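You operate a simulated robot arm through the tools that you are given. There is no shell and no other tool. Be economical: measure what you need, move in short steps, check, and stop when the job is done.

You run a simulated robot arm. Do the job below in one go: nothing can be reset, and whatever is moved stays where it is left.

TASK
Set the orange fence to the card's size with the matching silver block.
Fine: free the lever, slide the fence up to the block, lock it, put the block back.

The check looks at the end state, three seconds after you hand in, the way a careful person would. Anything else that was tipped, shoved, dropped, spilled or broken makes it a failure.

THE ROBOT
A 7-joint arm with a two-finger parallel gripper, fixed in place. Base frame: the origin is at the foot of the arm, x ahead of it, y to its left, z up; the work surface is at about z = 800. Lengths are in mm, angles in rad, forces in N, time in s.
With the tool pointing down near the work surface it reaches from about 240 to 680 mm from the base axis. Its first joint turns from -1.152 to 1.152 rad. Payload 2.4 kg.
The tool frame sits at the grasp point between the pads (the TCP): z along the fingers, y along the line on which they close. The tips reach 30 mm beyond it. The gripper opens to 94 mm. The fingers are 28 mm wide and 10 mm thick; the gripper's body (50 by 96 mm) begins 55 mm behind the TCP.
Orientation is told as [roll, pitch, yaw] about the base's x, y, z axes, in that order, counted from this pose: with the fingers straight down and closing along the base's y, the tool's x points along the base's -x, its y along +y and its z along -z.

THE INTERFACE
- The arm moves only by the tool play_rows. Its argument "increments" is a list of rows, each an object of numbers (a shift or turn left out is 0, a gripper value left out holds the last): "dx", "dy", "dz": the shift along the tool's x, y, z in m; "ax", "ay", "az": the turn, a rotation vector about the tool's x, y, z in rad; "gripper": the gripper command, from -1 (shut) to 1 (fully open), values between in proportion. In form: [{"dx": .., "dy": .., "dz": .., "ax": .., "ay": .., "az": .., "gripper": ..}, ...]. A call has 1 to 10 rows; each row shifts and turns the commanded pose from where the row before left it, along the tool's axes as they then stand. Each row takes 0.2 s and may step no farther than 50 mm and 0.15 rad from the row before; otherwise, or with a gripper value out of range, the whole call is refused. Where a pose cannot be reached the arm comes as near as it can. A force on the tool above 70 N (or 10 N above the force at the start of the call, whichever is more), or a blocked arm, ends the call early, and 0.2 s more pass. The fingers move at their own pace (about 153 mm/s each) and stop on an object; they squeeze with about 32 N. The grip force told is the motor's: it shows also when the fingers shut on nothing. Time passes only in rows, and 0.2 s behind the last, so rows that do not move let the fingers close. The reply holds the time, the measured pose of the TCP, the force on the tool along the base axes, the opening and the grip force, in the units named above and with some noise.
- Cameras (640 x 400 px; columns grow to the right, rows downward): "scene" is fixed at [33.9, 464.5, 1456.1]; the picture's right is [-0.71, -0.70, 0.00], its down [-0.38, 0.39, -0.84] and it looks along [0.59, -0.60, -0.55] (base axes); focal length 335 px, centre (320, 200). "wrist" rides on the gripper at [76, 14, -102] in the tool frame; the picture's right is [-0.18, 0.98, 0.00], its down [-0.75, -0.14, -0.64] and it looks along [-0.63, -0.12, 0.77] (tool axes); focal length 243 px, centre (320, 200). There is no depth. A picture from a camera that has moved, and an enlarged one, comes with that camera's place and axes in the base frame and with its lens. The place of the scene camera against the robot may be out by one fixed shift of up to 25 mm in any direction.
- camera(camera): a new picture of that camera. The clock stands still meanwhile.
- enlarge(camera, box): a new picture of the part [left, top, right, bottom] of that camera's present view, enlarged. The clock stands still meanwhile.
- close_job(): hands the job in; it is judged then, once.

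Go step by step. Nothing tells you positions but the pictures and the camera data: compare them with the known pose of the tool, close in by small moves and look again before you grip or let go. The budget is 120 turns and 76 pictures, counting those below and the enlarged ones. Unless the task says otherwise, let go and move clear before handing in, and close with one line.

The tools are called after "Request:" by a JSON object that holds its "fn" and its "kwargs". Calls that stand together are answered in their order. play_rows: Moves the arm, as the interface text tells. Its arguments: {"type":"object","properties":{"increments":{"type":"array"}},"required":["increments"]} The other tools are called the same way: camera (camera) takes a picture; enlarge (camera, box) takes an enlarged picture of a part of a camera's view; close_job () hands the job in.

At the start:

```text
time: 0.0
position: [430.1, -84.5, 1226.7]
ee_rot: [0.001, 0.001, 0.001]
force: [0.5, -0.8, 0.2]
grip_width: 94.3
finger_force: 0.1
```

scene: 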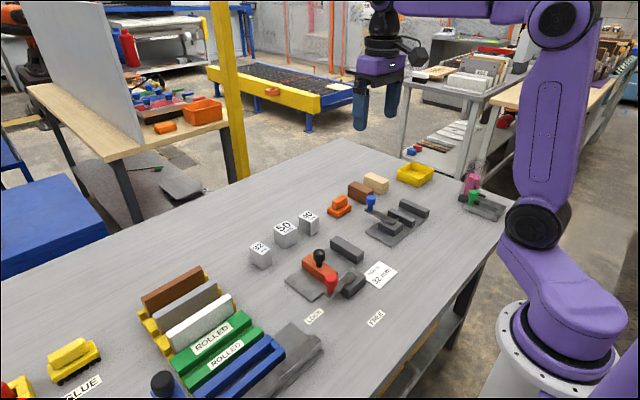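
wrist: 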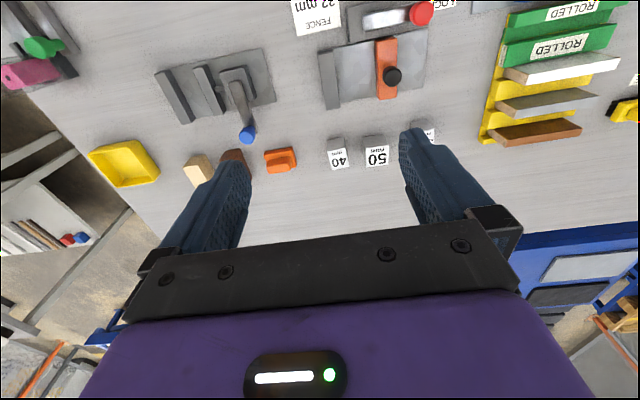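

I see a fence fixture with an orange fence, a red-knobbed lever, silver blocks (32, 50, 40), and a card that seems to read 32 mm. I'll look closer.

Request:
{"fn": "enlarge", "kwargs": {"camera": "scene", "box": [230, 200, 420, 330]}}

Request:
{"fn": "enlarge", "kwargs": {"camera": "wrist", "box": [260, 0, 480, 180]}}

```text
3.08 times, centred on (325, 265) of scene
camera zoom: at [33.9, 464.5, 1456.1], right [-0.71, -0.7, 0.0], down [-0.38, 0.39, -0.84], along [0.59, -0.6, -0.55], focal length 1032 px, centre (305, 0)
```

zoom: 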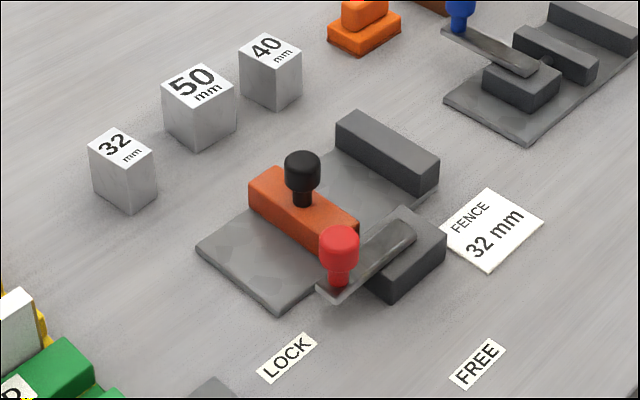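

```text
2.22 times, centred on (370, 90) of wrist
camera zoom: at [353.8, -69.5, 1328.2], right [0.18, 0.98, 0.0], down [0.75, -0.14, 0.64], along [0.63, -0.12, -0.77], focal length 539 px, centre (209, 444)
```

zoom: 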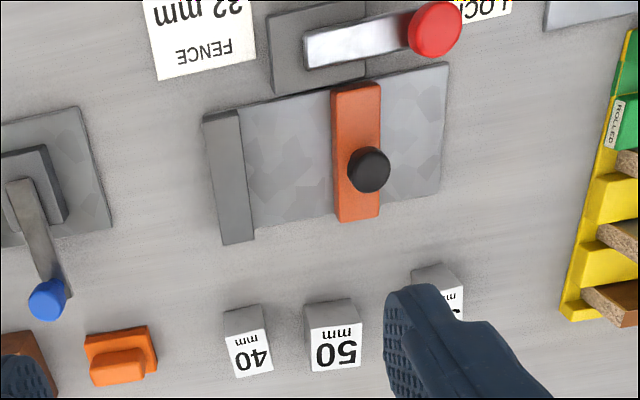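

The card says 32 mm, and the lever stands at LOCK (pointing +y, pivot near (402,0)), with FREE towards -x. The 32 block is near (596,101); I'll move closer for better views.

Request:
{"fn": "play_rows", "kwargs": {"increments": [{"dx": 0.02, "dy": 0.018, "dz": 0.034}, {"dx": 0.02, "dy": 0.018, "dz": 0.034}, {"dx": 0.02, "dy": 0.018, "dz": 0.034}, {"dx": 0.02, "dy": 0.018, "dz": 0.034}, {"dx": 0.02, "dy": 0.018, "dz": 0.034}, {}]}}

Request:
{"fn": "camera", "kwargs": {"camera": "wrist"}}

```text
time: 1.4
position: [331.8, 4.2, 1055.8]
ee_rot: [0.001, -0.001, 0.0]
force: [-0.2, -0.5, 0.6]
grip_width: 93.9
finger_force: 0.1
```

```text
71 pictures are left
camera wrist: at [254.4, 19.4, 1158.1], right [0.18, 0.98, 0.0], down [0.75, -0.14, 0.64], along [0.63, -0.12, -0.77], focal length 243 px, centre (320, 200)
```

wrist: 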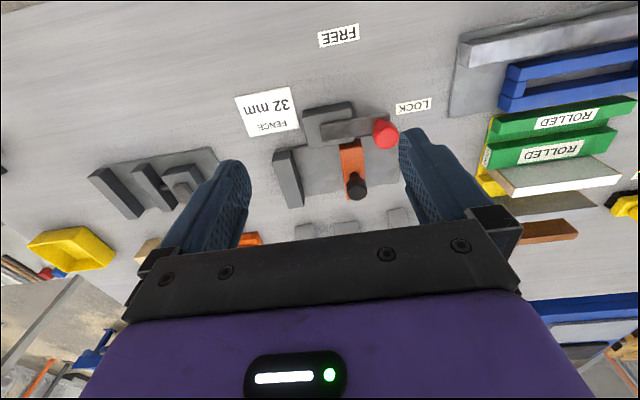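

The fixture lies in the middle of the view. I'll enlarge to measure it.

Request:
{"fn": "enlarge", "kwargs": {"camera": "wrist", "box": [240, 80, 440, 240]}}

```text
2.50 times, centred on (340, 160) of wrist
camera zoom: at [254.4, 19.4, 1158.1], right [0.18, 0.98, 0.0], down [0.75, -0.14, 0.64], along [0.63, -0.12, -0.77], focal length 606 px, centre (270, 300)
```

zoom: 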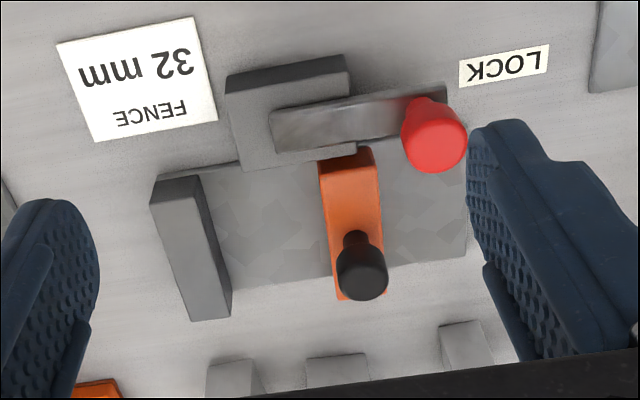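

Triangulating gives the red knob top at about (397,74,880) and the black fence knob at about (476,32,880). I'll go above the red knob and turn the gripper so it closes along x.

Request:
{"fn": "play_rows", "kwargs": {"increments": [{"dx": -0.022, "dy": 0.0235, "dz": 0.02, "gripper": 0}, {"dx": -0.022, "dy": 0.0235, "dz": 0.02}, {"dx": -0.021, "dy": 0.023, "dz": 0.02}, {"az": 0.15}, {"az": 0.15}, {"az": 0.15}, {"az": 0.15}, {"az": 0.15}, {"az": 0.15}]}}

Request:
{"fn": "play_rows", "kwargs": {"increments": [{"az": 0.15}, {"az": 0.15}, {"az": 0.15}, {"az": 0.15}, {"dz": 0.03}, {}]}}

Request:
{"fn": "camera", "kwargs": {"camera": "wrist"}}

Request:
{"fn": "enlarge", "kwargs": {"camera": "scene", "box": [230, 180, 420, 310]}}

```text
time: 3.4
position: [394.9, 77.0, 995.9]
ee_rot: [0.0, 0.001, -0.903]
force: [0.0, -0.7, -0.1]
grip_width: 47.1
finger_force: 0.0
```

```text
time: 4.8
position: [396.2, 77.2, 965.6]
ee_rot: [0.0, 0.001, -1.502]
force: [0.2, -1.1, -0.3]
grip_width: 47.0
finger_force: 0.0
```

```text
69 pictures are left
camera wrist: at [405.0, 154.1, 1068.3], right [0.99, -0.11, 0.0], down [-0.09, -0.76, 0.64], along [-0.07, -0.64, -0.77], focal length 243 px, centre (320, 200)
```

wrist: 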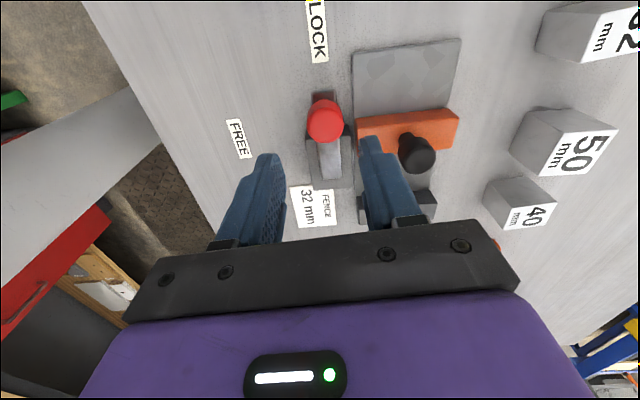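

```text
3.08 times, centred on (325, 245) of scene
camera zoom: at [33.9, 464.5, 1456.1], right [-0.71, -0.7, 0.0], down [-0.38, 0.39, -0.84], along [0.59, -0.6, -0.55], focal length 1032 px, centre (305, 62)
```

zoom: 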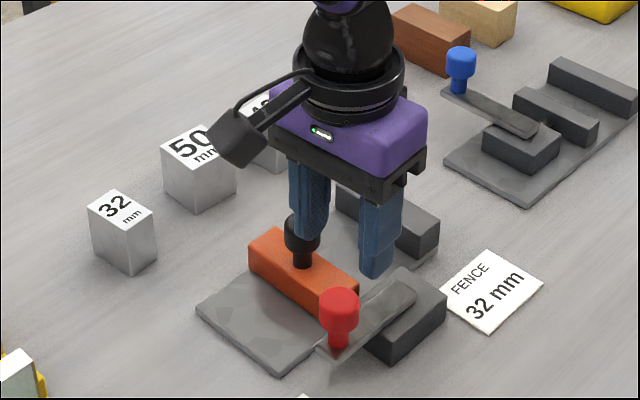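

The red knob sits at about (400,77), right below the tool. I'll descend around it and look.

Request:
{"fn": "play_rows", "kwargs": {"increments": [{"dy": 0.003, "dz": 0.04}, {"dz": 0.036}, {}]}}

Request:
{"fn": "enlarge", "kwargs": {"camera": "scene", "box": [270, 220, 400, 310]}}

Request:
{"fn": "camera", "kwargs": {"camera": "wrist"}}

```text
time: 5.6
position: [397.5, 76.9, 890.1]
ee_rot: [0.002, 0.001, -1.499]
force: [0.0, 0.1, 0.1]
grip_width: 47.0
finger_force: 0.1
```

```text
4.44 times, centred on (335, 265) of scene
camera zoom: at [33.9, 464.5, 1456.1], right [-0.71, -0.7, 0.0], down [-0.38, 0.39, -0.84], along [0.59, -0.6, -0.55], focal length 1490 px, centre (253, -89)
```

zoom: 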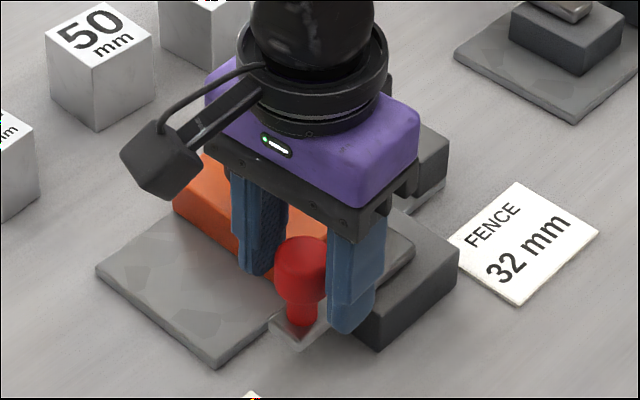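

```text
66 pictures are left
camera wrist: at [406.2, 153.2, 992.0], right [0.99, -0.11, 0.0], down [-0.09, -0.76, 0.64], along [-0.07, -0.64, -0.77], focal length 243 px, centre (320, 200)
```

wrist: 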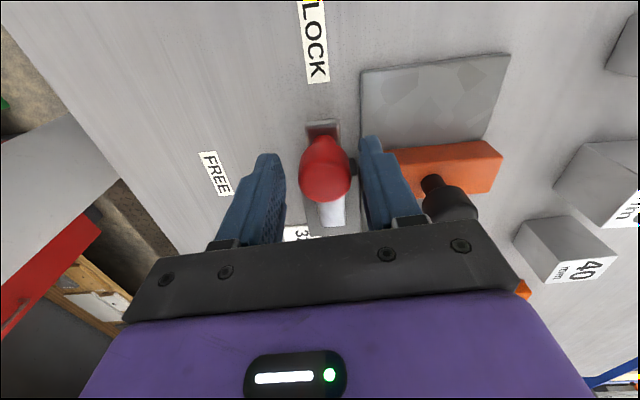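

The knob is centred between the fingers. Closing on it.

Request:
{"fn": "play_rows", "kwargs": {"increments": [{"dy": 0.002, "dx": 0.002}, {"gripper": -1}, {}, {}]}}

Request:
{"fn": "camera", "kwargs": {"camera": "wrist"}}

```text
time: 6.6
position: [399.7, 78.6, 889.4]
ee_rot: [-0.001, 0.0, -1.501]
force: [1.6, -1.3, 0.4]
grip_width: 29.2
finger_force: 45.1
```

```text
65 pictures are left
camera wrist: at [408.1, 155.2, 992.4], right [0.99, -0.11, 0.0], down [-0.09, -0.76, 0.64], along [-0.07, -0.64, -0.77], focal length 243 px, centre (320, 200)
```

wrist: 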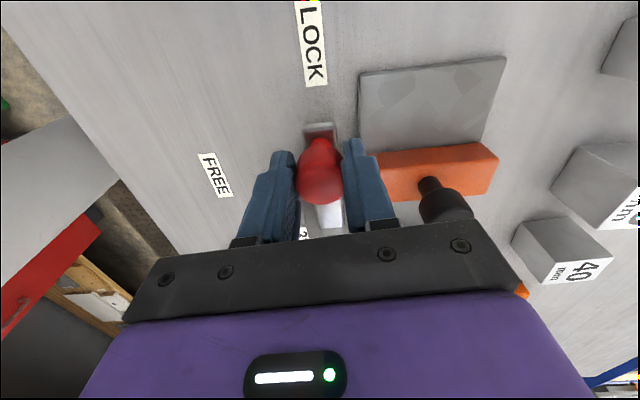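

I have the knob (29 mm). I'll swing it counter-clockwise in small arc steps about the pivot near (400,8), checking the force.

Request:
{"fn": "play_rows", "kwargs": {"increments": [{"dy": -0.0105, "dx": -0.0008, "az": -0.15}, {"dy": -0.0105, "dx": -0.0008, "az": -0.15}, {}]}}

Request:
{"fn": "camera", "kwargs": {"camera": "wrist"}}

```text
time: 7.4
position: [377.7, 75.4, 890.0]
ee_rot: [-0.002, 0.002, -1.195]
force: [-7.3, 15.8, -6.8]
grip_width: 29.7
finger_force: 45.1
```

```text
64 pictures are left
camera wrist: at [363.8, 150.9, 992.5], right [0.98, 0.19, 0.0], down [0.15, -0.75, 0.64], along [0.12, -0.63, -0.77], focal length 243 px, centre (320, 200)
```

wrist: 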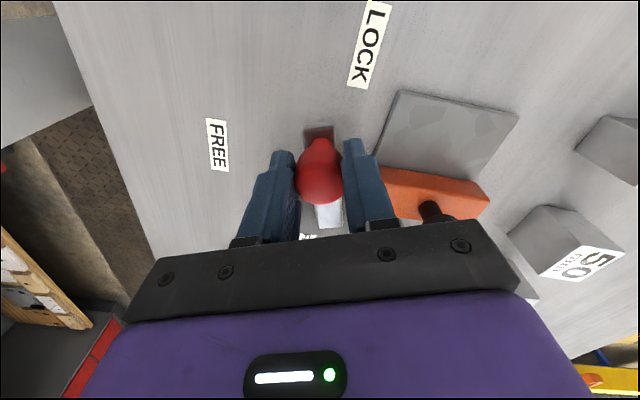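

The lever is following. The force pulls the tool slightly outward and forward, so I'll widen the arc a bit.

Request:
{"fn": "play_rows", "kwargs": {"increments": [{"dy": -0.0118, "dx": 0.0005, "az": -0.15}, {"dy": -0.0112, "dx": -0.0008, "az": -0.15}, {}]}}

```text
time: 8.2
position: [357.9, 63.2, 889.9]
ee_rot: [0.0, 0.001, -0.893]
force: [-13.1, 26.2, 14.4]
grip_width: 29.6
finger_force: 44.5
```

The force is mostly radial. I'll test its sign with a 2 mm outward shift.

Request:
{"fn": "play_rows", "kwargs": {"increments": [{"dx": 0.002}, {}]}}

Request:
{"fn": "camera", "kwargs": {"camera": "wrist"}}

```text
time: 8.8
position: [358.4, 64.2, 890.5]
ee_rot: [-0.001, 0.0, -0.9]
force: [-4.6, 15.2, 4.6]
grip_width: 29.5
finger_force: 44.9
```

```text
63 pictures are left
camera wrist: at [322.3, 133.2, 992.4], right [0.88, 0.47, 0.0], down [0.36, -0.68, 0.64], along [0.3, -0.57, -0.77], focal length 243 px, centre (320, 200)
```

wrist: 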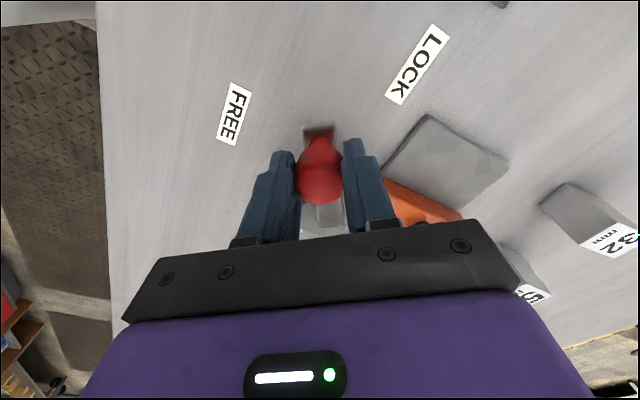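

Moving outward lowers the force, so the arc radius is larger. Continuing with a wider arc.

Request:
{"fn": "play_rows", "kwargs": {"increments": [{"dx": 0.002, "dy": -0.006, "az": -0.075}, {"dy": -0.0117, "dx": -0.0004, "az": -0.15}, {"dy": -0.0117, "dx": -0.0004, "az": -0.15}, {}]}}

```text
time: 9.8
position: [338.6, 43.3, 889.4]
ee_rot: [0.004, -0.007, -0.525]
force: [11.1, -5.2, 12.3]
grip_width: 29.3
finger_force: 44.5
```

The fit gives the pivot at (404.6, 4.7) with radius about 74.5. Continuing to FREE.

Request:
{"fn": "play_rows", "kwargs": {"increments": [{"dy": -0.0111, "dx": -0.0025, "az": -0.15}, {"dy": -0.0111, "dx": -0.0008, "az": -0.15}, {"dy": -0.0111, "dx": -0.0008, "az": -0.15}, {}]}}

Request:
{"fn": "camera", "kwargs": {"camera": "scene"}}

```text
time: 10.5
position: [332.5, 29.1, 889.2]
ee_rot: [-0.001, -0.009, -0.139]
force: [7.2, 28.2, -11.7]
grip_width: 29.0
finger_force: 45.0
stopped in row 3: the force on the tool passed its limit (the readings are from after the stop); the commanded pose is now the measured one
```

```text
62 pictures are left
```

scene: 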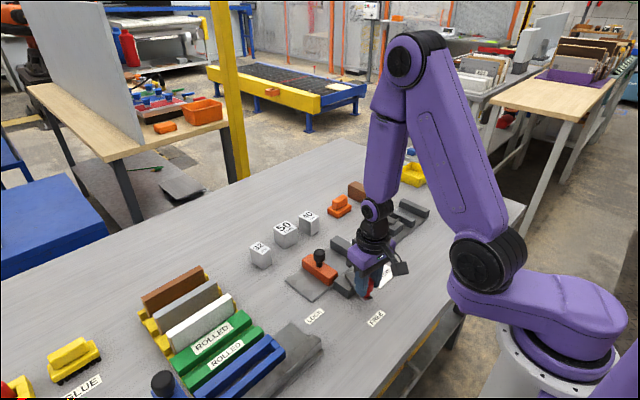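

The lever met resistance at about 160°, perhaps its end stop. I'll check the picture.

Request:
{"fn": "enlarge", "kwargs": {"camera": "scene", "box": [280, 230, 430, 330]}}

Request:
{"fn": "camera", "kwargs": {"camera": "wrist"}}

```text
4.00 times, centred on (355, 280) of scene
camera zoom: at [34.2, 465.2, 1455.8], right [-0.71, -0.7, 0.0], down [-0.38, 0.39, -0.84], along [0.58, -0.6, -0.55], focal length 1341 px, centre (180, -120)
```

zoom: 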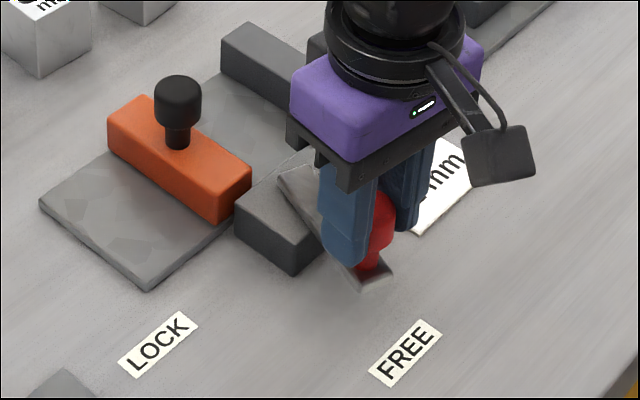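

```text
60 pictures are left
camera wrist: at [258.2, 53.8, 991.8], right [0.32, 0.95, 0.0], down [0.72, -0.24, 0.65], along [0.61, -0.21, -0.76], focal length 243 px, centre (320, 200)
```

wrist: 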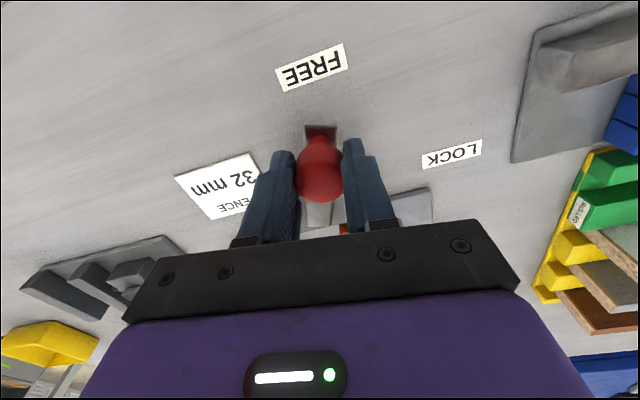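

The lever points at the FREE label, so the 70 N stop was the end of its travel. Letting go and rising.

Request:
{"fn": "play_rows", "kwargs": {"increments": [{"gripper": 0}, {}, {"dz": -0.04}, {"dz": -0.04}, {"dz": -0.04}, {}]}}

Request:
{"fn": "enlarge", "kwargs": {"camera": "scene", "box": [230, 200, 420, 330]}}

Request:
{"fn": "camera", "kwargs": {"camera": "wrist"}}

```text
time: 11.9
position: [332.4, 26.1, 1011.2]
ee_rot: [0.0, -0.005, -0.15]
force: [-0.6, 0.6, 0.8]
grip_width: 46.9
finger_force: 0.1
```

```text
3.08 times, centred on (325, 265) of scene
camera zoom: at [33.9, 464.5, 1456.1], right [-0.71, -0.7, 0.0], down [-0.38, 0.39, -0.84], along [0.59, -0.6, -0.55], focal length 1032 px, centre (305, 0)
```

zoom: 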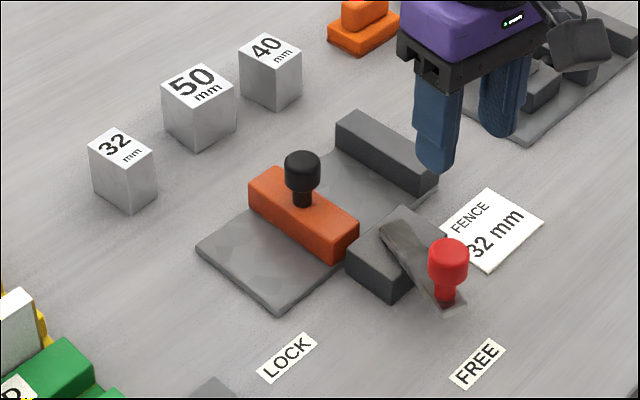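

```text
58 pictures are left
camera wrist: at [259.3, 51.2, 1113.4], right [0.33, 0.94, 0.0], down [0.72, -0.25, 0.65], along [0.61, -0.21, -0.76], focal length 243 px, centre (320, 200)
```

wrist: 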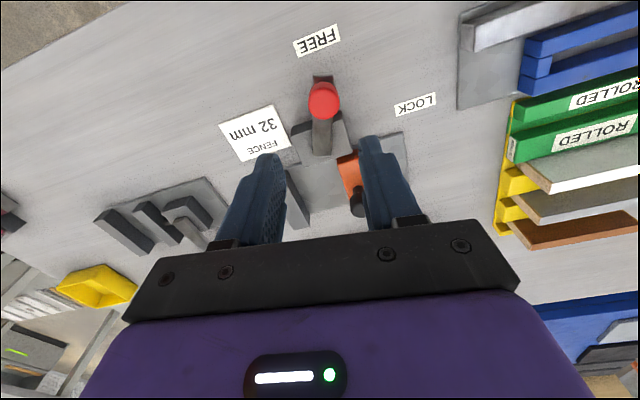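

The lever stayed at FREE and nothing else moved. Next I'll look at the 32 block, which should be near (638,104).

Request:
{"fn": "play_rows", "kwargs": {"increments": [{"az": -0.15}, {"dx": -0.042, "dy": 0.0235}, {"dx": -0.042, "dy": 0.0235}, {"dx": -0.042, "dy": 0.0235}, {"dx": -0.042, "dy": 0.0235}, {}]}}

Request:
{"fn": "camera", "kwargs": {"camera": "wrist"}}

```text
time: 13.3
position: [498.5, 119.1, 1012.4]
ee_rot: [-0.001, -0.007, -0.001]
force: [0.5, 0.1, 0.2]
grip_width: 47.2
finger_force: 0.0
```

```text
57 pictures are left
camera wrist: at [422.2, 134.1, 1114.5], right [0.18, 0.98, 0.0], down [0.75, -0.14, 0.65], along [0.64, -0.12, -0.76], focal length 243 px, centre (320, 200)
```

wrist: 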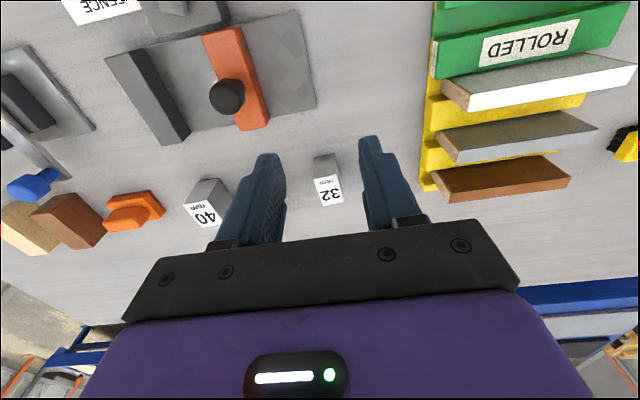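

Request:
{"fn": "enlarge", "kwargs": {"camera": "wrist", "box": [280, 130, 380, 220]}}

Request:
{"fn": "enlarge", "kwargs": {"camera": "wrist", "box": [90, 0, 330, 150]}}

```text
4.44 times, centred on (330, 175) of wrist
camera zoom: at [422.2, 134.1, 1114.5], right [0.18, 0.98, 0.0], down [0.75, -0.14, 0.65], along [0.64, -0.12, -0.76], focal length 1078 px, centre (276, 311)
```

zoom: 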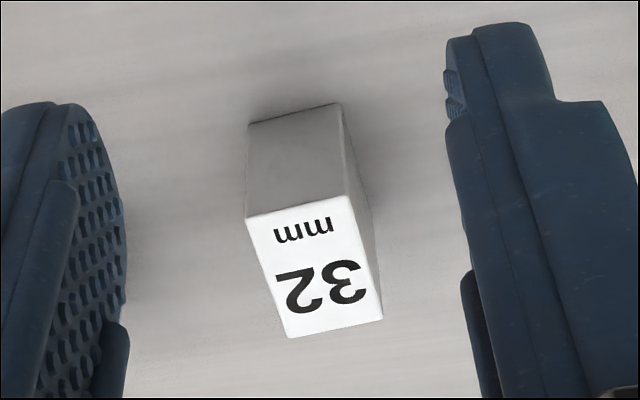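

```text
2.67 times, centred on (210, 75) of wrist
camera zoom: at [422.2, 134.1, 1114.5], right [0.18, 0.98, 0.0], down [0.75, -0.14, 0.65], along [0.64, -0.12, -0.76], focal length 647 px, centre (613, 533)
```

zoom: 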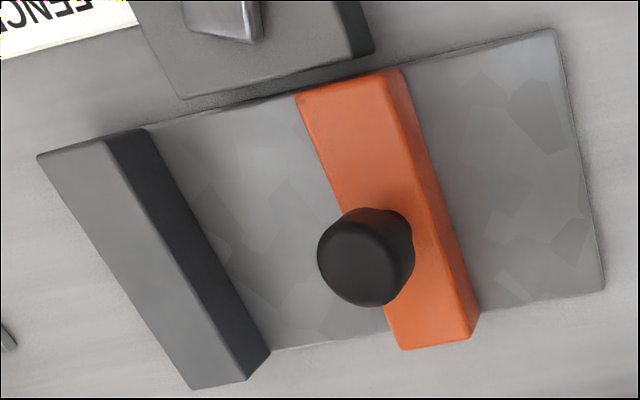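

The 32 block is centred at about (625,110), 32 mm wide along y, about 50 mm along x and 53 mm tall. The stop face is at about y=-61, x 430–530. I'll move over the block, turn to grip it along x, then look again.

Request:
{"fn": "play_rows", "kwargs": {"increments": [{"dx": -0.042, "dy": -0.003, "gripper": 0.6}, {"dx": -0.042, "dy": -0.003}, {"dx": -0.0425, "dy": -0.003}, {"az": 0.15}, {"az": 0.15}, {"az": 0.15}, {"az": 0.15}, {"az": 0.15}]}}

Request:
{"fn": "play_rows", "kwargs": {"increments": [{"az": 0.15}, {"az": 0.15}, {"az": 0.15}, {"az": 0.15}, {"az": 0.15}, {"az": 0.0708}, {"dz": 0.04}, {}]}}

Request:
{"fn": "camera", "kwargs": {"camera": "wrist"}}

```text
time: 15.1
position: [625.3, 111.7, 1012.3]
ee_rot: [0.004, -0.007, -0.752]
force: [-0.4, 0.2, 0.3]
grip_width: 75.2
finger_force: 0.0
```

```text
time: 16.9
position: [624.5, 109.8, 970.9]
ee_rot: [0.006, -0.002, -1.569]
force: [-0.4, -0.6, 0.5]
grip_width: 75.1
finger_force: 0.0
```

```text
54 pictures are left
camera wrist: at [639.3, 186.4, 1073.0], right [0.98, -0.18, 0.01], down [-0.14, -0.75, 0.64], along [-0.11, -0.63, -0.77], focal length 243 px, centre (320, 200)
```

wrist: 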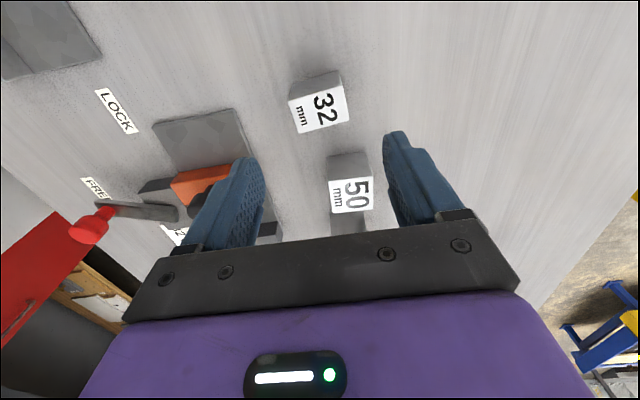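

The block is in view; I'll enlarge it for its angle and centre.

Request:
{"fn": "enlarge", "kwargs": {"camera": "wrist", "box": [270, 50, 370, 150]}}

Request:
{"fn": "enlarge", "kwargs": {"camera": "wrist", "box": [130, 80, 270, 190]}}

```text
4.00 times, centred on (320, 100) of wrist
camera zoom: at [639.3, 186.4, 1073.0], right [0.98, -0.18, 0.01], down [-0.14, -0.75, 0.64], along [-0.11, -0.63, -0.77], focal length 970 px, centre (320, 600)
```

zoom: 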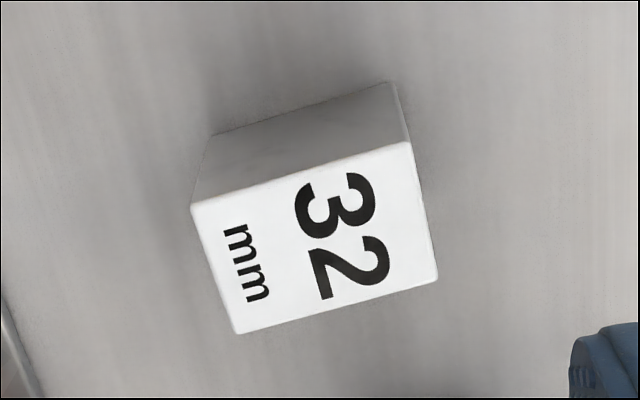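

```text
3.64 times, centred on (200, 135) of wrist
camera zoom: at [639.3, 186.4, 1073.0], right [0.98, -0.18, 0.01], down [-0.14, -0.75, 0.64], along [-0.11, -0.63, -0.77], focal length 882 px, centre (756, 436)
```

zoom: 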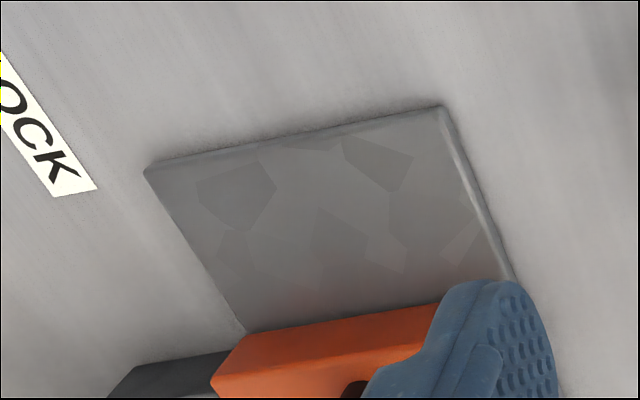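

Block centre is (624.5,109), turned about +0.09 rad, while the fixture is square to the base. I'll match yaw, descend and grip.

Request:
{"fn": "play_rows", "kwargs": {"increments": [{"az": -0.09}, {"dz": 0.041}, {"dz": 0.041}, {"dz": 0.039}, {}]}}

Request:
{"fn": "camera", "kwargs": {"camera": "wrist"}}

Request:
{"fn": "enlarge", "kwargs": {"camera": "scene", "box": [210, 200, 330, 290]}}

```text
time: 18.1
position: [626.2, 112.1, 851.3]
ee_rot: [0.006, -0.001, -1.478]
force: [0.0, -0.4, -0.4]
grip_width: 75.5
finger_force: 0.0
```

```text
51 pictures are left
camera wrist: at [632.8, 188.4, 953.5], right [1.0, -0.09, 0.01], down [-0.08, -0.76, 0.64], along [-0.06, -0.64, -0.77], focal length 243 px, centre (320, 200)
```

wrist: 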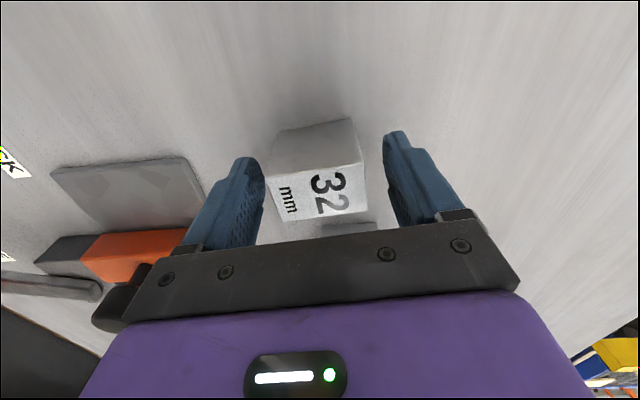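

```text
4.44 times, centred on (270, 245) of scene
camera zoom: at [33.9, 464.5, 1456.1], right [-0.71, -0.7, 0.0], down [-0.38, 0.39, -0.84], along [0.59, -0.6, -0.55], focal length 1490 px, centre (542, 0)
```

zoom: 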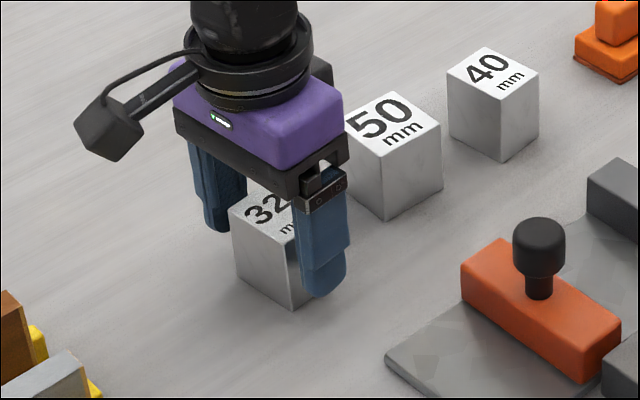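

Fingers straddle the block; I'll shift 3 mm toward -y to centre on it and close.

Request:
{"fn": "play_rows", "kwargs": {"increments": [{"dx": -0.003}, {"gripper": -1}, {}, {}]}}

Request:
{"fn": "camera", "kwargs": {"camera": "wrist"}}

```text
time: 19.1
position: [626.5, 107.2, 851.2]
ee_rot: [0.007, -0.002, -1.481]
force: [-1.0, 0.7, 0.7]
grip_width: 54.4
finger_force: 32.2
```

```text
49 pictures are left
camera wrist: at [633.2, 185.6, 953.8], right [1.0, -0.09, 0.01], down [-0.08, -0.76, 0.64], along [-0.06, -0.64, -0.77], focal length 243 px, centre (320, 200)
```

wrist: 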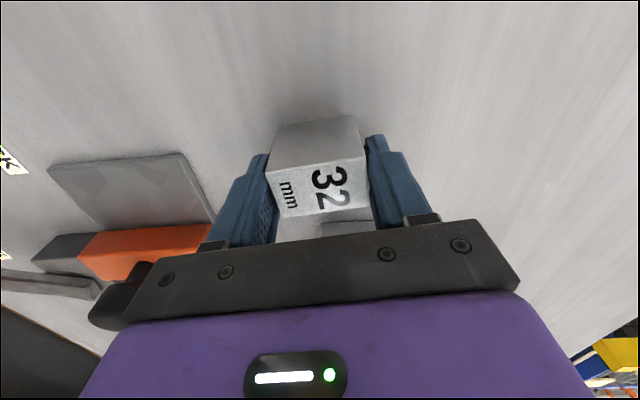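

Opening reads 54.4, slightly more than expected; I'll check the pads sit flush.

Request:
{"fn": "enlarge", "kwargs": {"camera": "wrist", "box": [240, 100, 420, 250]}}

```text
2.67 times, centred on (330, 175) of wrist
camera zoom: at [633.2, 185.6, 953.8], right [1.0, -0.09, 0.01], down [-0.08, -0.76, 0.64], along [-0.06, -0.64, -0.77], focal length 647 px, centre (293, 267)
```

zoom: 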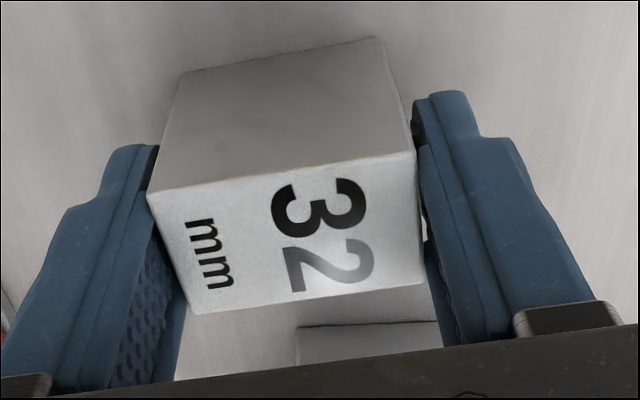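

The pads are flush with the block within about 0.01 rad. I'll lift it straight up and square it to the fixture.

Request:
{"fn": "play_rows", "kwargs": {"increments": [{"dz": -0.02}, {"dz": -0.045}, {"dz": -0.045}, {"az": 0.09}, {}]}}

Request:
{"fn": "camera", "kwargs": {"camera": "wrist"}}

```text
time: 20.3
position: [626.5, 107.7, 961.1]
ee_rot: [0.005, -0.002, -1.571]
force: [0.5, 0.2, -2.0]
grip_width: 53.9
finger_force: 31.9
```

```text
47 pictures are left
camera wrist: at [640.1, 184.2, 1064.2], right [0.98, -0.18, 0.01], down [-0.14, -0.75, 0.64], along [-0.11, -0.63, -0.77], focal length 243 px, centre (320, 200)
```

wrist: 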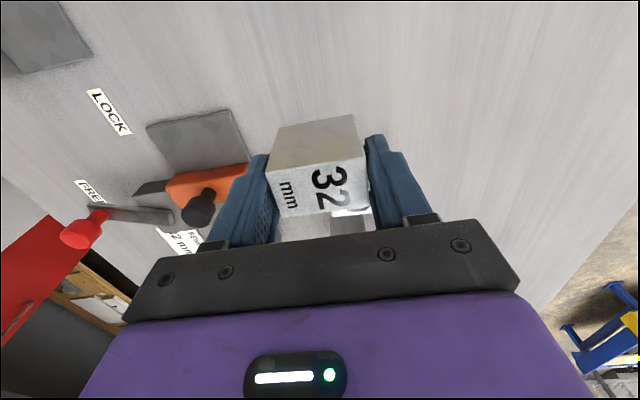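

The block is held firmly. Moving it over the gap at (480,-40).

Request:
{"fn": "play_rows", "kwargs": {"increments": [{"dy": -0.0292, "dx": -0.0296}, {"dy": -0.0292, "dx": -0.0296}, {"dy": -0.0292, "dx": -0.0296}, {"dy": -0.0292, "dx": -0.0296}, {"dy": -0.0292, "dx": -0.0296}, {}]}}

Request:
{"fn": "camera", "kwargs": {"camera": "wrist"}}

Request:
{"fn": "enlarge", "kwargs": {"camera": "scene", "box": [270, 180, 420, 300]}}

```text
time: 21.7
position: [477.3, -41.2, 956.8]
ee_rot: [0.006, -0.003, -1.57]
force: [0.6, -0.6, -2.0]
grip_width: 54.2
finger_force: 32.1
```

```text
46 pictures are left
camera wrist: at [491.6, 36.4, 1060.2], right [0.98, -0.18, 0.01], down [-0.14, -0.75, 0.64], along [-0.11, -0.63, -0.77], focal length 243 px, centre (320, 200)
```

wrist: 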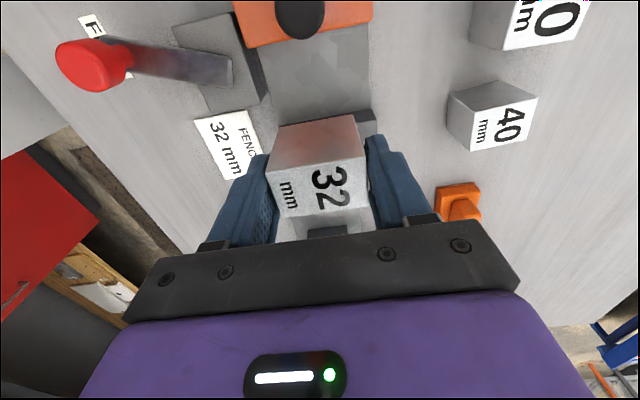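

```text
3.33 times, centred on (345, 240) of scene
camera zoom: at [33.9, 464.5, 1456.1], right [-0.71, -0.7, 0.0], down [-0.38, 0.39, -0.84], along [0.59, -0.6, -0.55], focal length 1118 px, centre (237, 67)
```

zoom: 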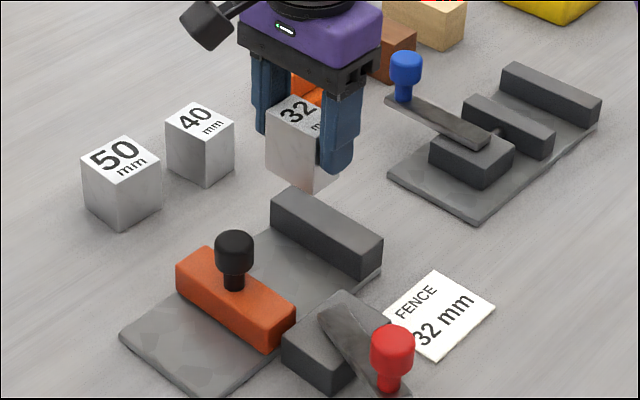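

The block hangs beside the stop. I'll add 4 mm of margin from the stop and lower to just above the stop's top, then check.

Request:
{"fn": "play_rows", "kwargs": {"increments": [{"dx": 0.004, "dy": 0.002, "dz": 0.03}, {"dz": 0.032}, {}]}}

Request:
{"fn": "enlarge", "kwargs": {"camera": "wrist", "box": [200, 0, 440, 240]}}

Request:
{"fn": "enlarge", "kwargs": {"camera": "scene", "box": [280, 200, 390, 290]}}

```text
time: 22.5
position: [481.3, -35.6, 897.0]
ee_rot: [0.006, -0.001, -1.569]
force: [-0.2, -0.3, -3.1]
grip_width: 54.0
finger_force: 31.7
```

```text
1.67 times, centred on (320, 120) of wrist
camera zoom: at [495.6, 40.3, 998.9], right [0.98, -0.18, 0.01], down [-0.14, -0.75, 0.64], along [-0.11, -0.63, -0.77], focal length 404 px, centre (320, 333)
```

zoom: 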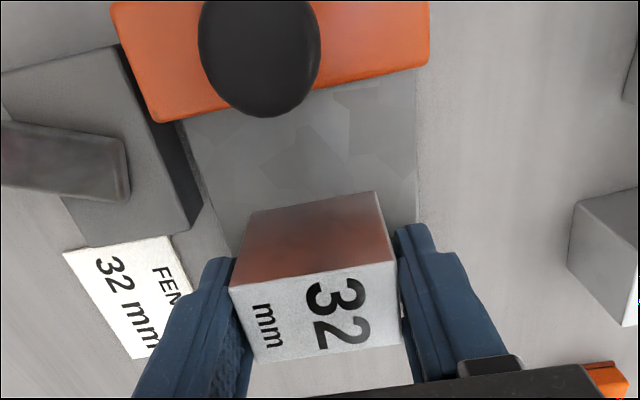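

```text
4.44 times, centred on (335, 245) of scene
camera zoom: at [33.9, 464.5, 1456.1], right [-0.71, -0.7, 0.0], down [-0.38, 0.39, -0.84], along [0.59, -0.6, -0.55], focal length 1490 px, centre (253, 0)
```

zoom: 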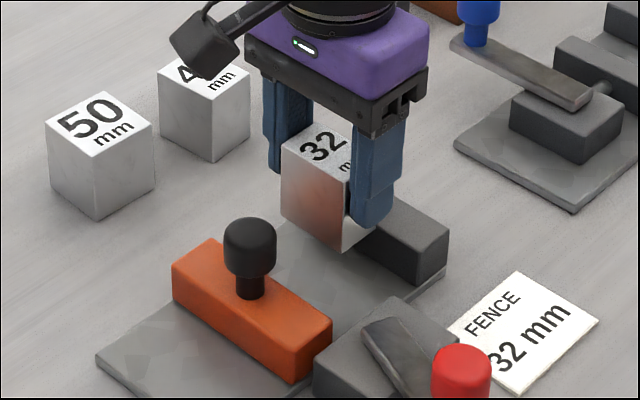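

All clear so far. Lowering in stages and watching the force.

Request:
{"fn": "play_rows", "kwargs": {"increments": [{"dz": 0.006}, {"dz": 0.006}, {"dz": 0.006}, {}]}}

Request:
{"fn": "enlarge", "kwargs": {"camera": "scene", "box": [280, 200, 390, 290]}}

```text
time: 23.5
position: [482.3, -35.6, 879.6]
ee_rot: [0.008, -0.001, -1.569]
force: [-0.4, 1.2, -1.9]
grip_width: 54.1
finger_force: 32.5
```

```text
4.44 times, centred on (335, 245) of scene
camera zoom: at [33.9, 464.5, 1456.1], right [-0.71, -0.7, 0.0], down [-0.38, 0.39, -0.84], along [0.59, -0.6, -0.55], focal length 1490 px, centre (253, 0)
```

zoom: 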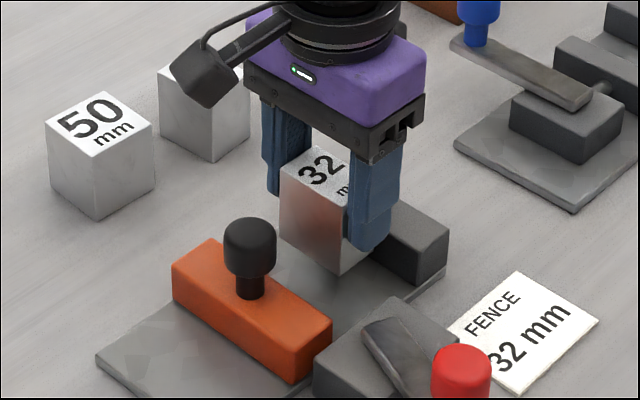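

No contact with the stop. Continuing down to the plate.

Request:
{"fn": "play_rows", "kwargs": {"increments": [{"dz": 0.006}, {"dz": 0.006}, {"dz": 0.004}, {}]}}

Request:
{"fn": "play_rows", "kwargs": {"increments": [{"dz": 0.002}, {"dz": 0.001}, {}]}}

```text
time: 24.5
position: [482.4, -36.1, 863.0]
ee_rot: [0.007, -0.002, -1.568]
force: [-0.1, 0.3, -1.9]
grip_width: 53.9
finger_force: 31.7
```

```text
time: 25.3
position: [482.1, -35.1, 860.1]
ee_rot: [0.008, -0.001, -1.57]
force: [0.2, 0.8, -2.3]
grip_width: 54.1
finger_force: 32.2
```

Request:
{"fn": "play_rows", "kwargs": {"increments": [{"dz": 0.0015}, {"dz": 0.0015}, {}]}}

Request:
{"fn": "enlarge", "kwargs": {"camera": "scene", "box": [310, 220, 380, 280]}}

```text
time: 26.1
position: [483.1, -37.1, 858.5]
ee_rot: [0.007, -0.002, -1.568]
force: [-5.9, 1.6, 25.3]
grip_width: 54.5
finger_force: 31.7
```

```text
6.67 times, centred on (345, 250) of scene
camera zoom: at [33.3, 464.6, 1456.1], right [-0.71, -0.7, 0.0], down [-0.38, 0.39, -0.84], along [0.59, -0.6, -0.55], focal length 2236 px, centre (153, -133)
```

zoom: 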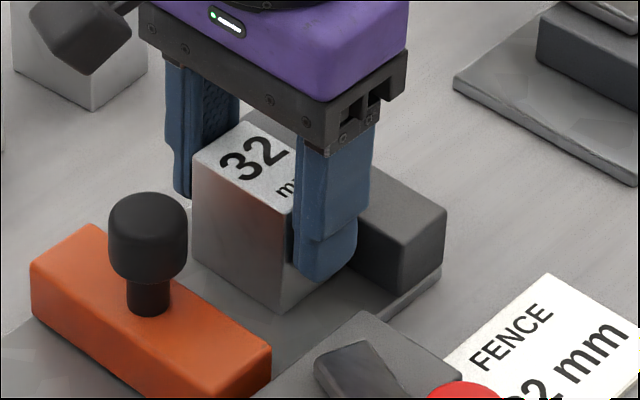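

The block is on the plate. I'll ease the down-force and slide it gently toward the stop until contact.

Request:
{"fn": "play_rows", "kwargs": {"increments": [{"dz": -0.0012}, {"dx": -0.003}, {"dx": -0.003}, {}]}}

Request:
{"fn": "play_rows", "kwargs": {"increments": [{"dx": -0.0015}, {}]}}

```text
time: 27.1
position: [481.8, -42.3, 857.9]
ee_rot: [0.004, 0.001, -1.572]
force: [-0.2, -0.7, -2.0]
grip_width: 54.0
finger_force: 31.8
```

```text
time: 27.7
position: [482.3, -43.4, 859.7]
ee_rot: [0.007, -0.003, -1.571]
force: [-0.3, 0.9, -2.3]
grip_width: 54.3
finger_force: 32.0
```

Request:
{"fn": "play_rows", "kwargs": {"increments": [{"dx": -0.0015}, {}]}}

Request:
{"fn": "play_rows", "kwargs": {"increments": [{"dx": -0.0015}, {}]}}

Request:
{"fn": "enlarge", "kwargs": {"camera": "scene", "box": [310, 220, 380, 280]}}

```text
time: 28.3
position: [483.6, -44.3, 859.2]
ee_rot: [0.006, 0.0, -1.569]
force: [-0.6, 5.8, -0.5]
grip_width: 54.4
finger_force: 32.2
```

```text
time: 28.9
position: [482.7, -44.1, 858.9]
ee_rot: [0.006, -0.001, -1.567]
force: [2.0, 17.3, -6.5]
grip_width: 54.2
finger_force: 32.2
```

```text
6.67 times, centred on (345, 250) of scene
camera zoom: at [34.0, 464.9, 1456.0], right [-0.71, -0.7, 0.0], down [-0.38, 0.39, -0.84], along [0.59, -0.6, -0.55], focal length 2236 px, centre (153, -133)
```

zoom: 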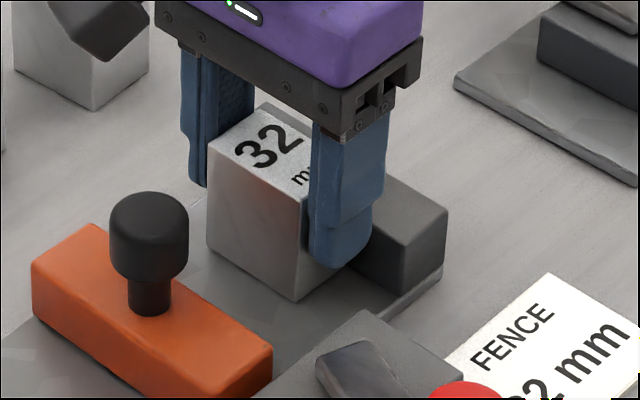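

The block touches the stop at TCP y = -44. I'll ease off the side load, set it down and release.

Request:
{"fn": "play_rows", "kwargs": {"increments": [{"dx": 0.0012}, {"dz": 0.0012}, {}]}}

```text
time: 29.7
position: [482.2, -44.7, 858.3]
ee_rot: [0.008, -0.004, -1.569]
force: [1.0, 18.1, 4.0]
grip_width: 53.9
finger_force: 31.6
```

Request:
{"fn": "play_rows", "kwargs": {"increments": [{"dx": 0.0012}, {}]}}

```text
time: 30.3
position: [482.5, -44.4, 858.7]
ee_rot: [0.007, -0.003, -1.572]
force: [2.8, 9.0, -1.8]
grip_width: 54.0
finger_force: 32.2
```

Request:
{"fn": "play_rows", "kwargs": {"increments": [{"dx": 0.001}, {"dz": 0.0008}, {}]}}

```text
time: 31.1
position: [481.5, -44.3, 857.7]
ee_rot: [0.005, 0.0, -1.572]
force: [-9.0, -4.8, 24.6]
grip_width: 54.3
finger_force: 32.3
```

It sits on the plate with almost no side load. Releasing and rising.

Request:
{"fn": "play_rows", "kwargs": {"increments": [{"gripper": 0.38}, {}, {"dz": -0.03}, {"dz": -0.03}, {"dz": -0.03}, {"dz": -0.03}, {}]}}

Request:
{"fn": "camera", "kwargs": {"camera": "wrist"}}

Request:
{"fn": "enlarge", "kwargs": {"camera": "scene", "box": [280, 200, 390, 290]}}

```text
time: 32.7
position: [481.0, -41.0, 978.7]
ee_rot: [0.008, -0.004, -1.568]
force: [-0.8, -0.5, 0.1]
grip_width: 64.9
finger_force: 0.0
```

```text
39 pictures are left
camera wrist: at [495.1, 35.3, 1080.4], right [0.98, -0.18, 0.01], down [-0.14, -0.75, 0.64], along [-0.11, -0.63, -0.77], focal length 243 px, centre (320, 200)
```

wrist: 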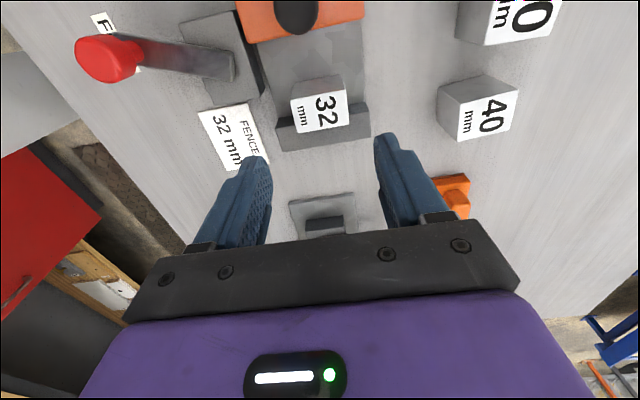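

```text
4.44 times, centred on (335, 245) of scene
camera zoom: at [33.9, 464.5, 1456.1], right [-0.71, -0.7, 0.0], down [-0.38, 0.39, -0.84], along [0.59, -0.6, -0.55], focal length 1490 px, centre (253, 0)
```

zoom: 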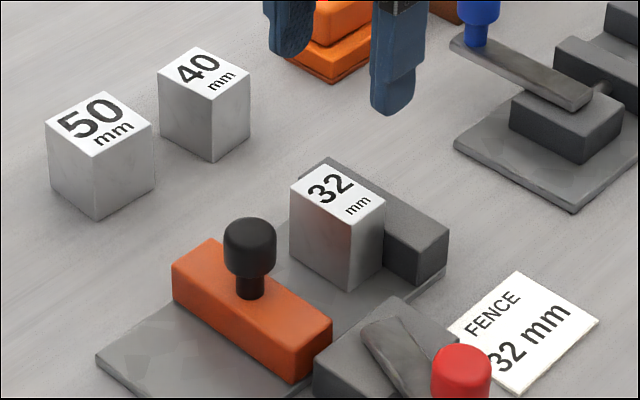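

The block stands square against the stop. Next I'll push the fence with closed fingers from its +y side, so I move behind it to (477,80).

Request:
{"fn": "play_rows", "kwargs": {"increments": [{"dx": 0.041, "dy": -0.002, "gripper": -1}, {"dx": 0.041, "dy": -0.002}, {"dx": 0.041}, {"dz": 0.045}, {"dz": 0.045}, {}]}}

Request:
{"fn": "camera", "kwargs": {"camera": "wrist"}}

Request:
{"fn": "enlarge", "kwargs": {"camera": "scene", "box": [270, 200, 390, 300]}}

```text
time: 34.1
position: [480.5, 82.5, 887.3]
ee_rot: [0.008, 0.002, -1.569]
force: [0.5, 0.0, -0.8]
grip_width: 0.0
finger_force: 31.9
```

```text
37 pictures are left
camera wrist: at [494.3, 158.6, 988.4], right [0.98, -0.18, 0.01], down [-0.14, -0.75, 0.64], along [-0.11, -0.63, -0.77], focal length 243 px, centre (320, 200)
```

wrist: 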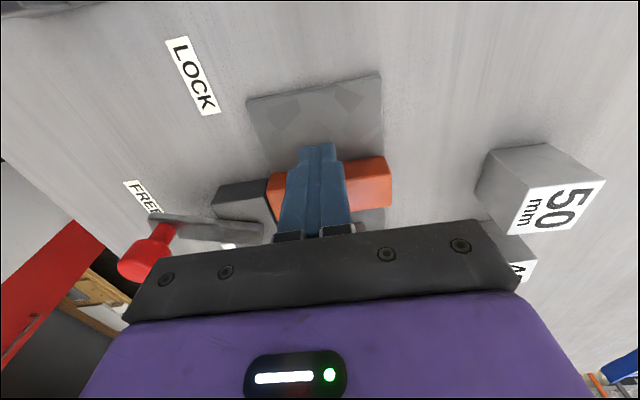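

```text
4.00 times, centred on (330, 250) of scene
camera zoom: at [33.9, 464.5, 1456.1], right [-0.71, -0.7, 0.0], down [-0.38, 0.39, -0.84], along [0.59, -0.6, -0.55], focal length 1341 px, centre (280, 0)
```

zoom: 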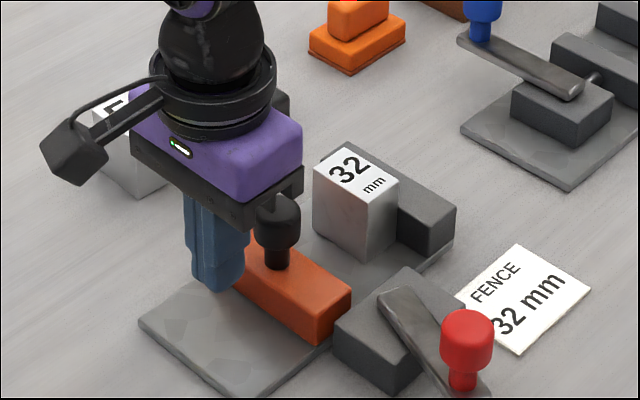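

Fingers are clear behind the fence. Descending so the tips sit at the fence's height, then advancing in small steps.

Request:
{"fn": "play_rows", "kwargs": {"increments": [{"dz": 0.02, "dy": -0.003}, {"dz": 0.019}, {}, {"dx": -0.008}, {"dx": -0.005}, {}]}}

Request:
{"fn": "enlarge", "kwargs": {"camera": "scene", "box": [270, 200, 390, 300]}}

```text
time: 35.5
position: [475.7, 67.5, 847.7]
ee_rot: [0.006, 0.0, -1.567]
force: [-0.2, -0.4, 0.0]
grip_width: 0.0
finger_force: 31.7
```

```text
4.00 times, centred on (330, 250) of scene
camera zoom: at [33.9, 464.5, 1456.1], right [-0.71, -0.7, 0.0], down [-0.38, 0.39, -0.84], along [0.59, -0.6, -0.55], focal length 1341 px, centre (280, 0)
```

zoom: 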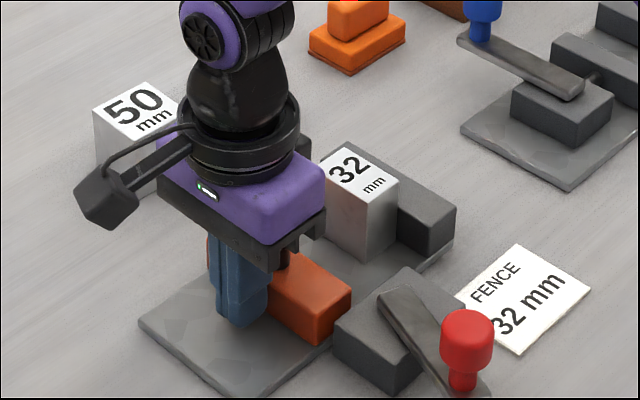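

Request:
{"fn": "play_rows", "kwargs": {"increments": [{"dx": -0.004}, {"dx": -0.004}, {"dx": -0.004}, {}]}}

Request:
{"fn": "enlarge", "kwargs": {"camera": "scene", "box": [270, 200, 390, 300]}}

```text
time: 36.5
position: [475.6, 54.8, 848.6]
ee_rot: [0.006, -0.004, -1.572]
force: [0.1, 1.2, -0.1]
grip_width: 0.0
finger_force: 31.8
```

```text
4.00 times, centred on (330, 250) of scene
camera zoom: at [33.9, 464.5, 1456.1], right [-0.71, -0.7, 0.0], down [-0.38, 0.39, -0.84], along [0.59, -0.6, -0.55], focal length 1341 px, centre (280, 0)
```

zoom: 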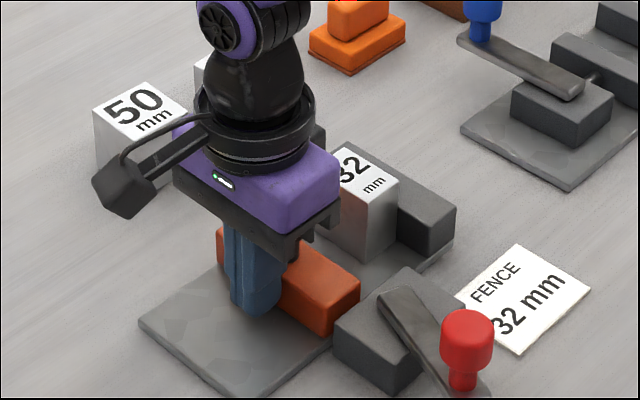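

The fence slides freely (about 1 N). Continuing.

Request:
{"fn": "play_rows", "kwargs": {"increments": [{"dx": -0.005}, {"dx": -0.005}, {"dx": -0.005}, {"dx": -0.005}, {"dx": -0.004}, {}]}}

Request:
{"fn": "enlarge", "kwargs": {"camera": "scene", "box": [270, 200, 390, 300]}}

```text
time: 37.9
position: [475.4, 31.4, 848.2]
ee_rot: [0.008, -0.001, -1.572]
force: [-0.3, 0.7, 0.0]
grip_width: 0.0
finger_force: 32.2
```

```text
4.00 times, centred on (330, 250) of scene
camera zoom: at [33.9, 464.5, 1456.1], right [-0.71, -0.7, 0.0], down [-0.38, 0.39, -0.84], along [0.59, -0.6, -0.55], focal length 1341 px, centre (280, 0)
```

zoom: 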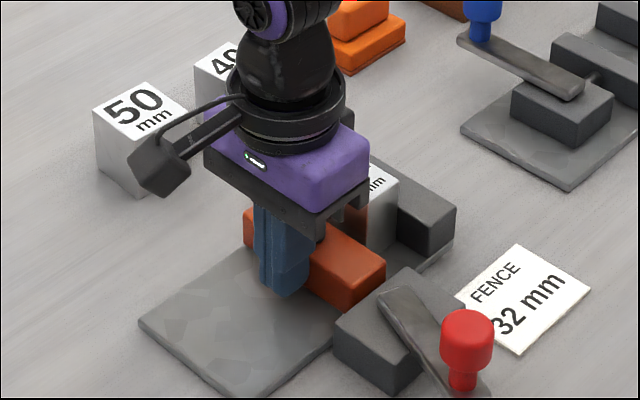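

Request:
{"fn": "play_rows", "kwargs": {"increments": [{"dx": -0.003}, {"dx": -0.003}, {"dx": -0.002}, {}]}}

Request:
{"fn": "play_rows", "kwargs": {"increments": [{"dx": -0.002}, {"dx": -0.001}, {}]}}

```text
time: 38.9
position: [475.6, 23.4, 849.1]
ee_rot: [0.008, -0.001, -1.57]
force: [0.9, 0.5, -0.3]
grip_width: 0.2
finger_force: 32.4
```

```text
time: 39.7
position: [476.6, 20.4, 847.7]
ee_rot: [0.008, -0.001, -1.57]
force: [0.6, 7.4, 3.4]
grip_width: 0.0
finger_force: 32.2
```

Force has begun to rise, so contact with the block is near. One more small step.

Request:
{"fn": "play_rows", "kwargs": {"increments": [{"dx": -0.001}, {}]}}

Request:
{"fn": "play_rows", "kwargs": {"increments": [{"dx": -0.001}, {}]}}

Request:
{"fn": "enlarge", "kwargs": {"camera": "scene", "box": [290, 200, 390, 280]}}

```text
time: 40.3
position: [475.1, 20.7, 848.4]
ee_rot: [0.007, -0.001, -1.567]
force: [2.8, 19.3, -2.7]
grip_width: 0.0
finger_force: 32.2
```

```text
time: 40.9
position: [474.6, 20.8, 848.3]
ee_rot: [0.004, 0.0, -1.566]
force: [-0.8, 28.1, 3.5]
grip_width: 0.0
finger_force: 32.0
```

```text
5.00 times, centred on (340, 240) of scene
camera zoom: at [33.8, 465.2, 1455.9], right [-0.71, -0.7, 0.0], down [-0.38, 0.39, -0.84], along [0.59, -0.6, -0.55], focal length 1677 px, centre (220, 0)
```

zoom: 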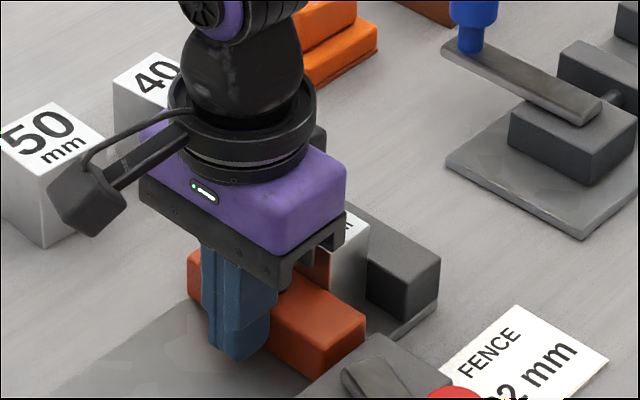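

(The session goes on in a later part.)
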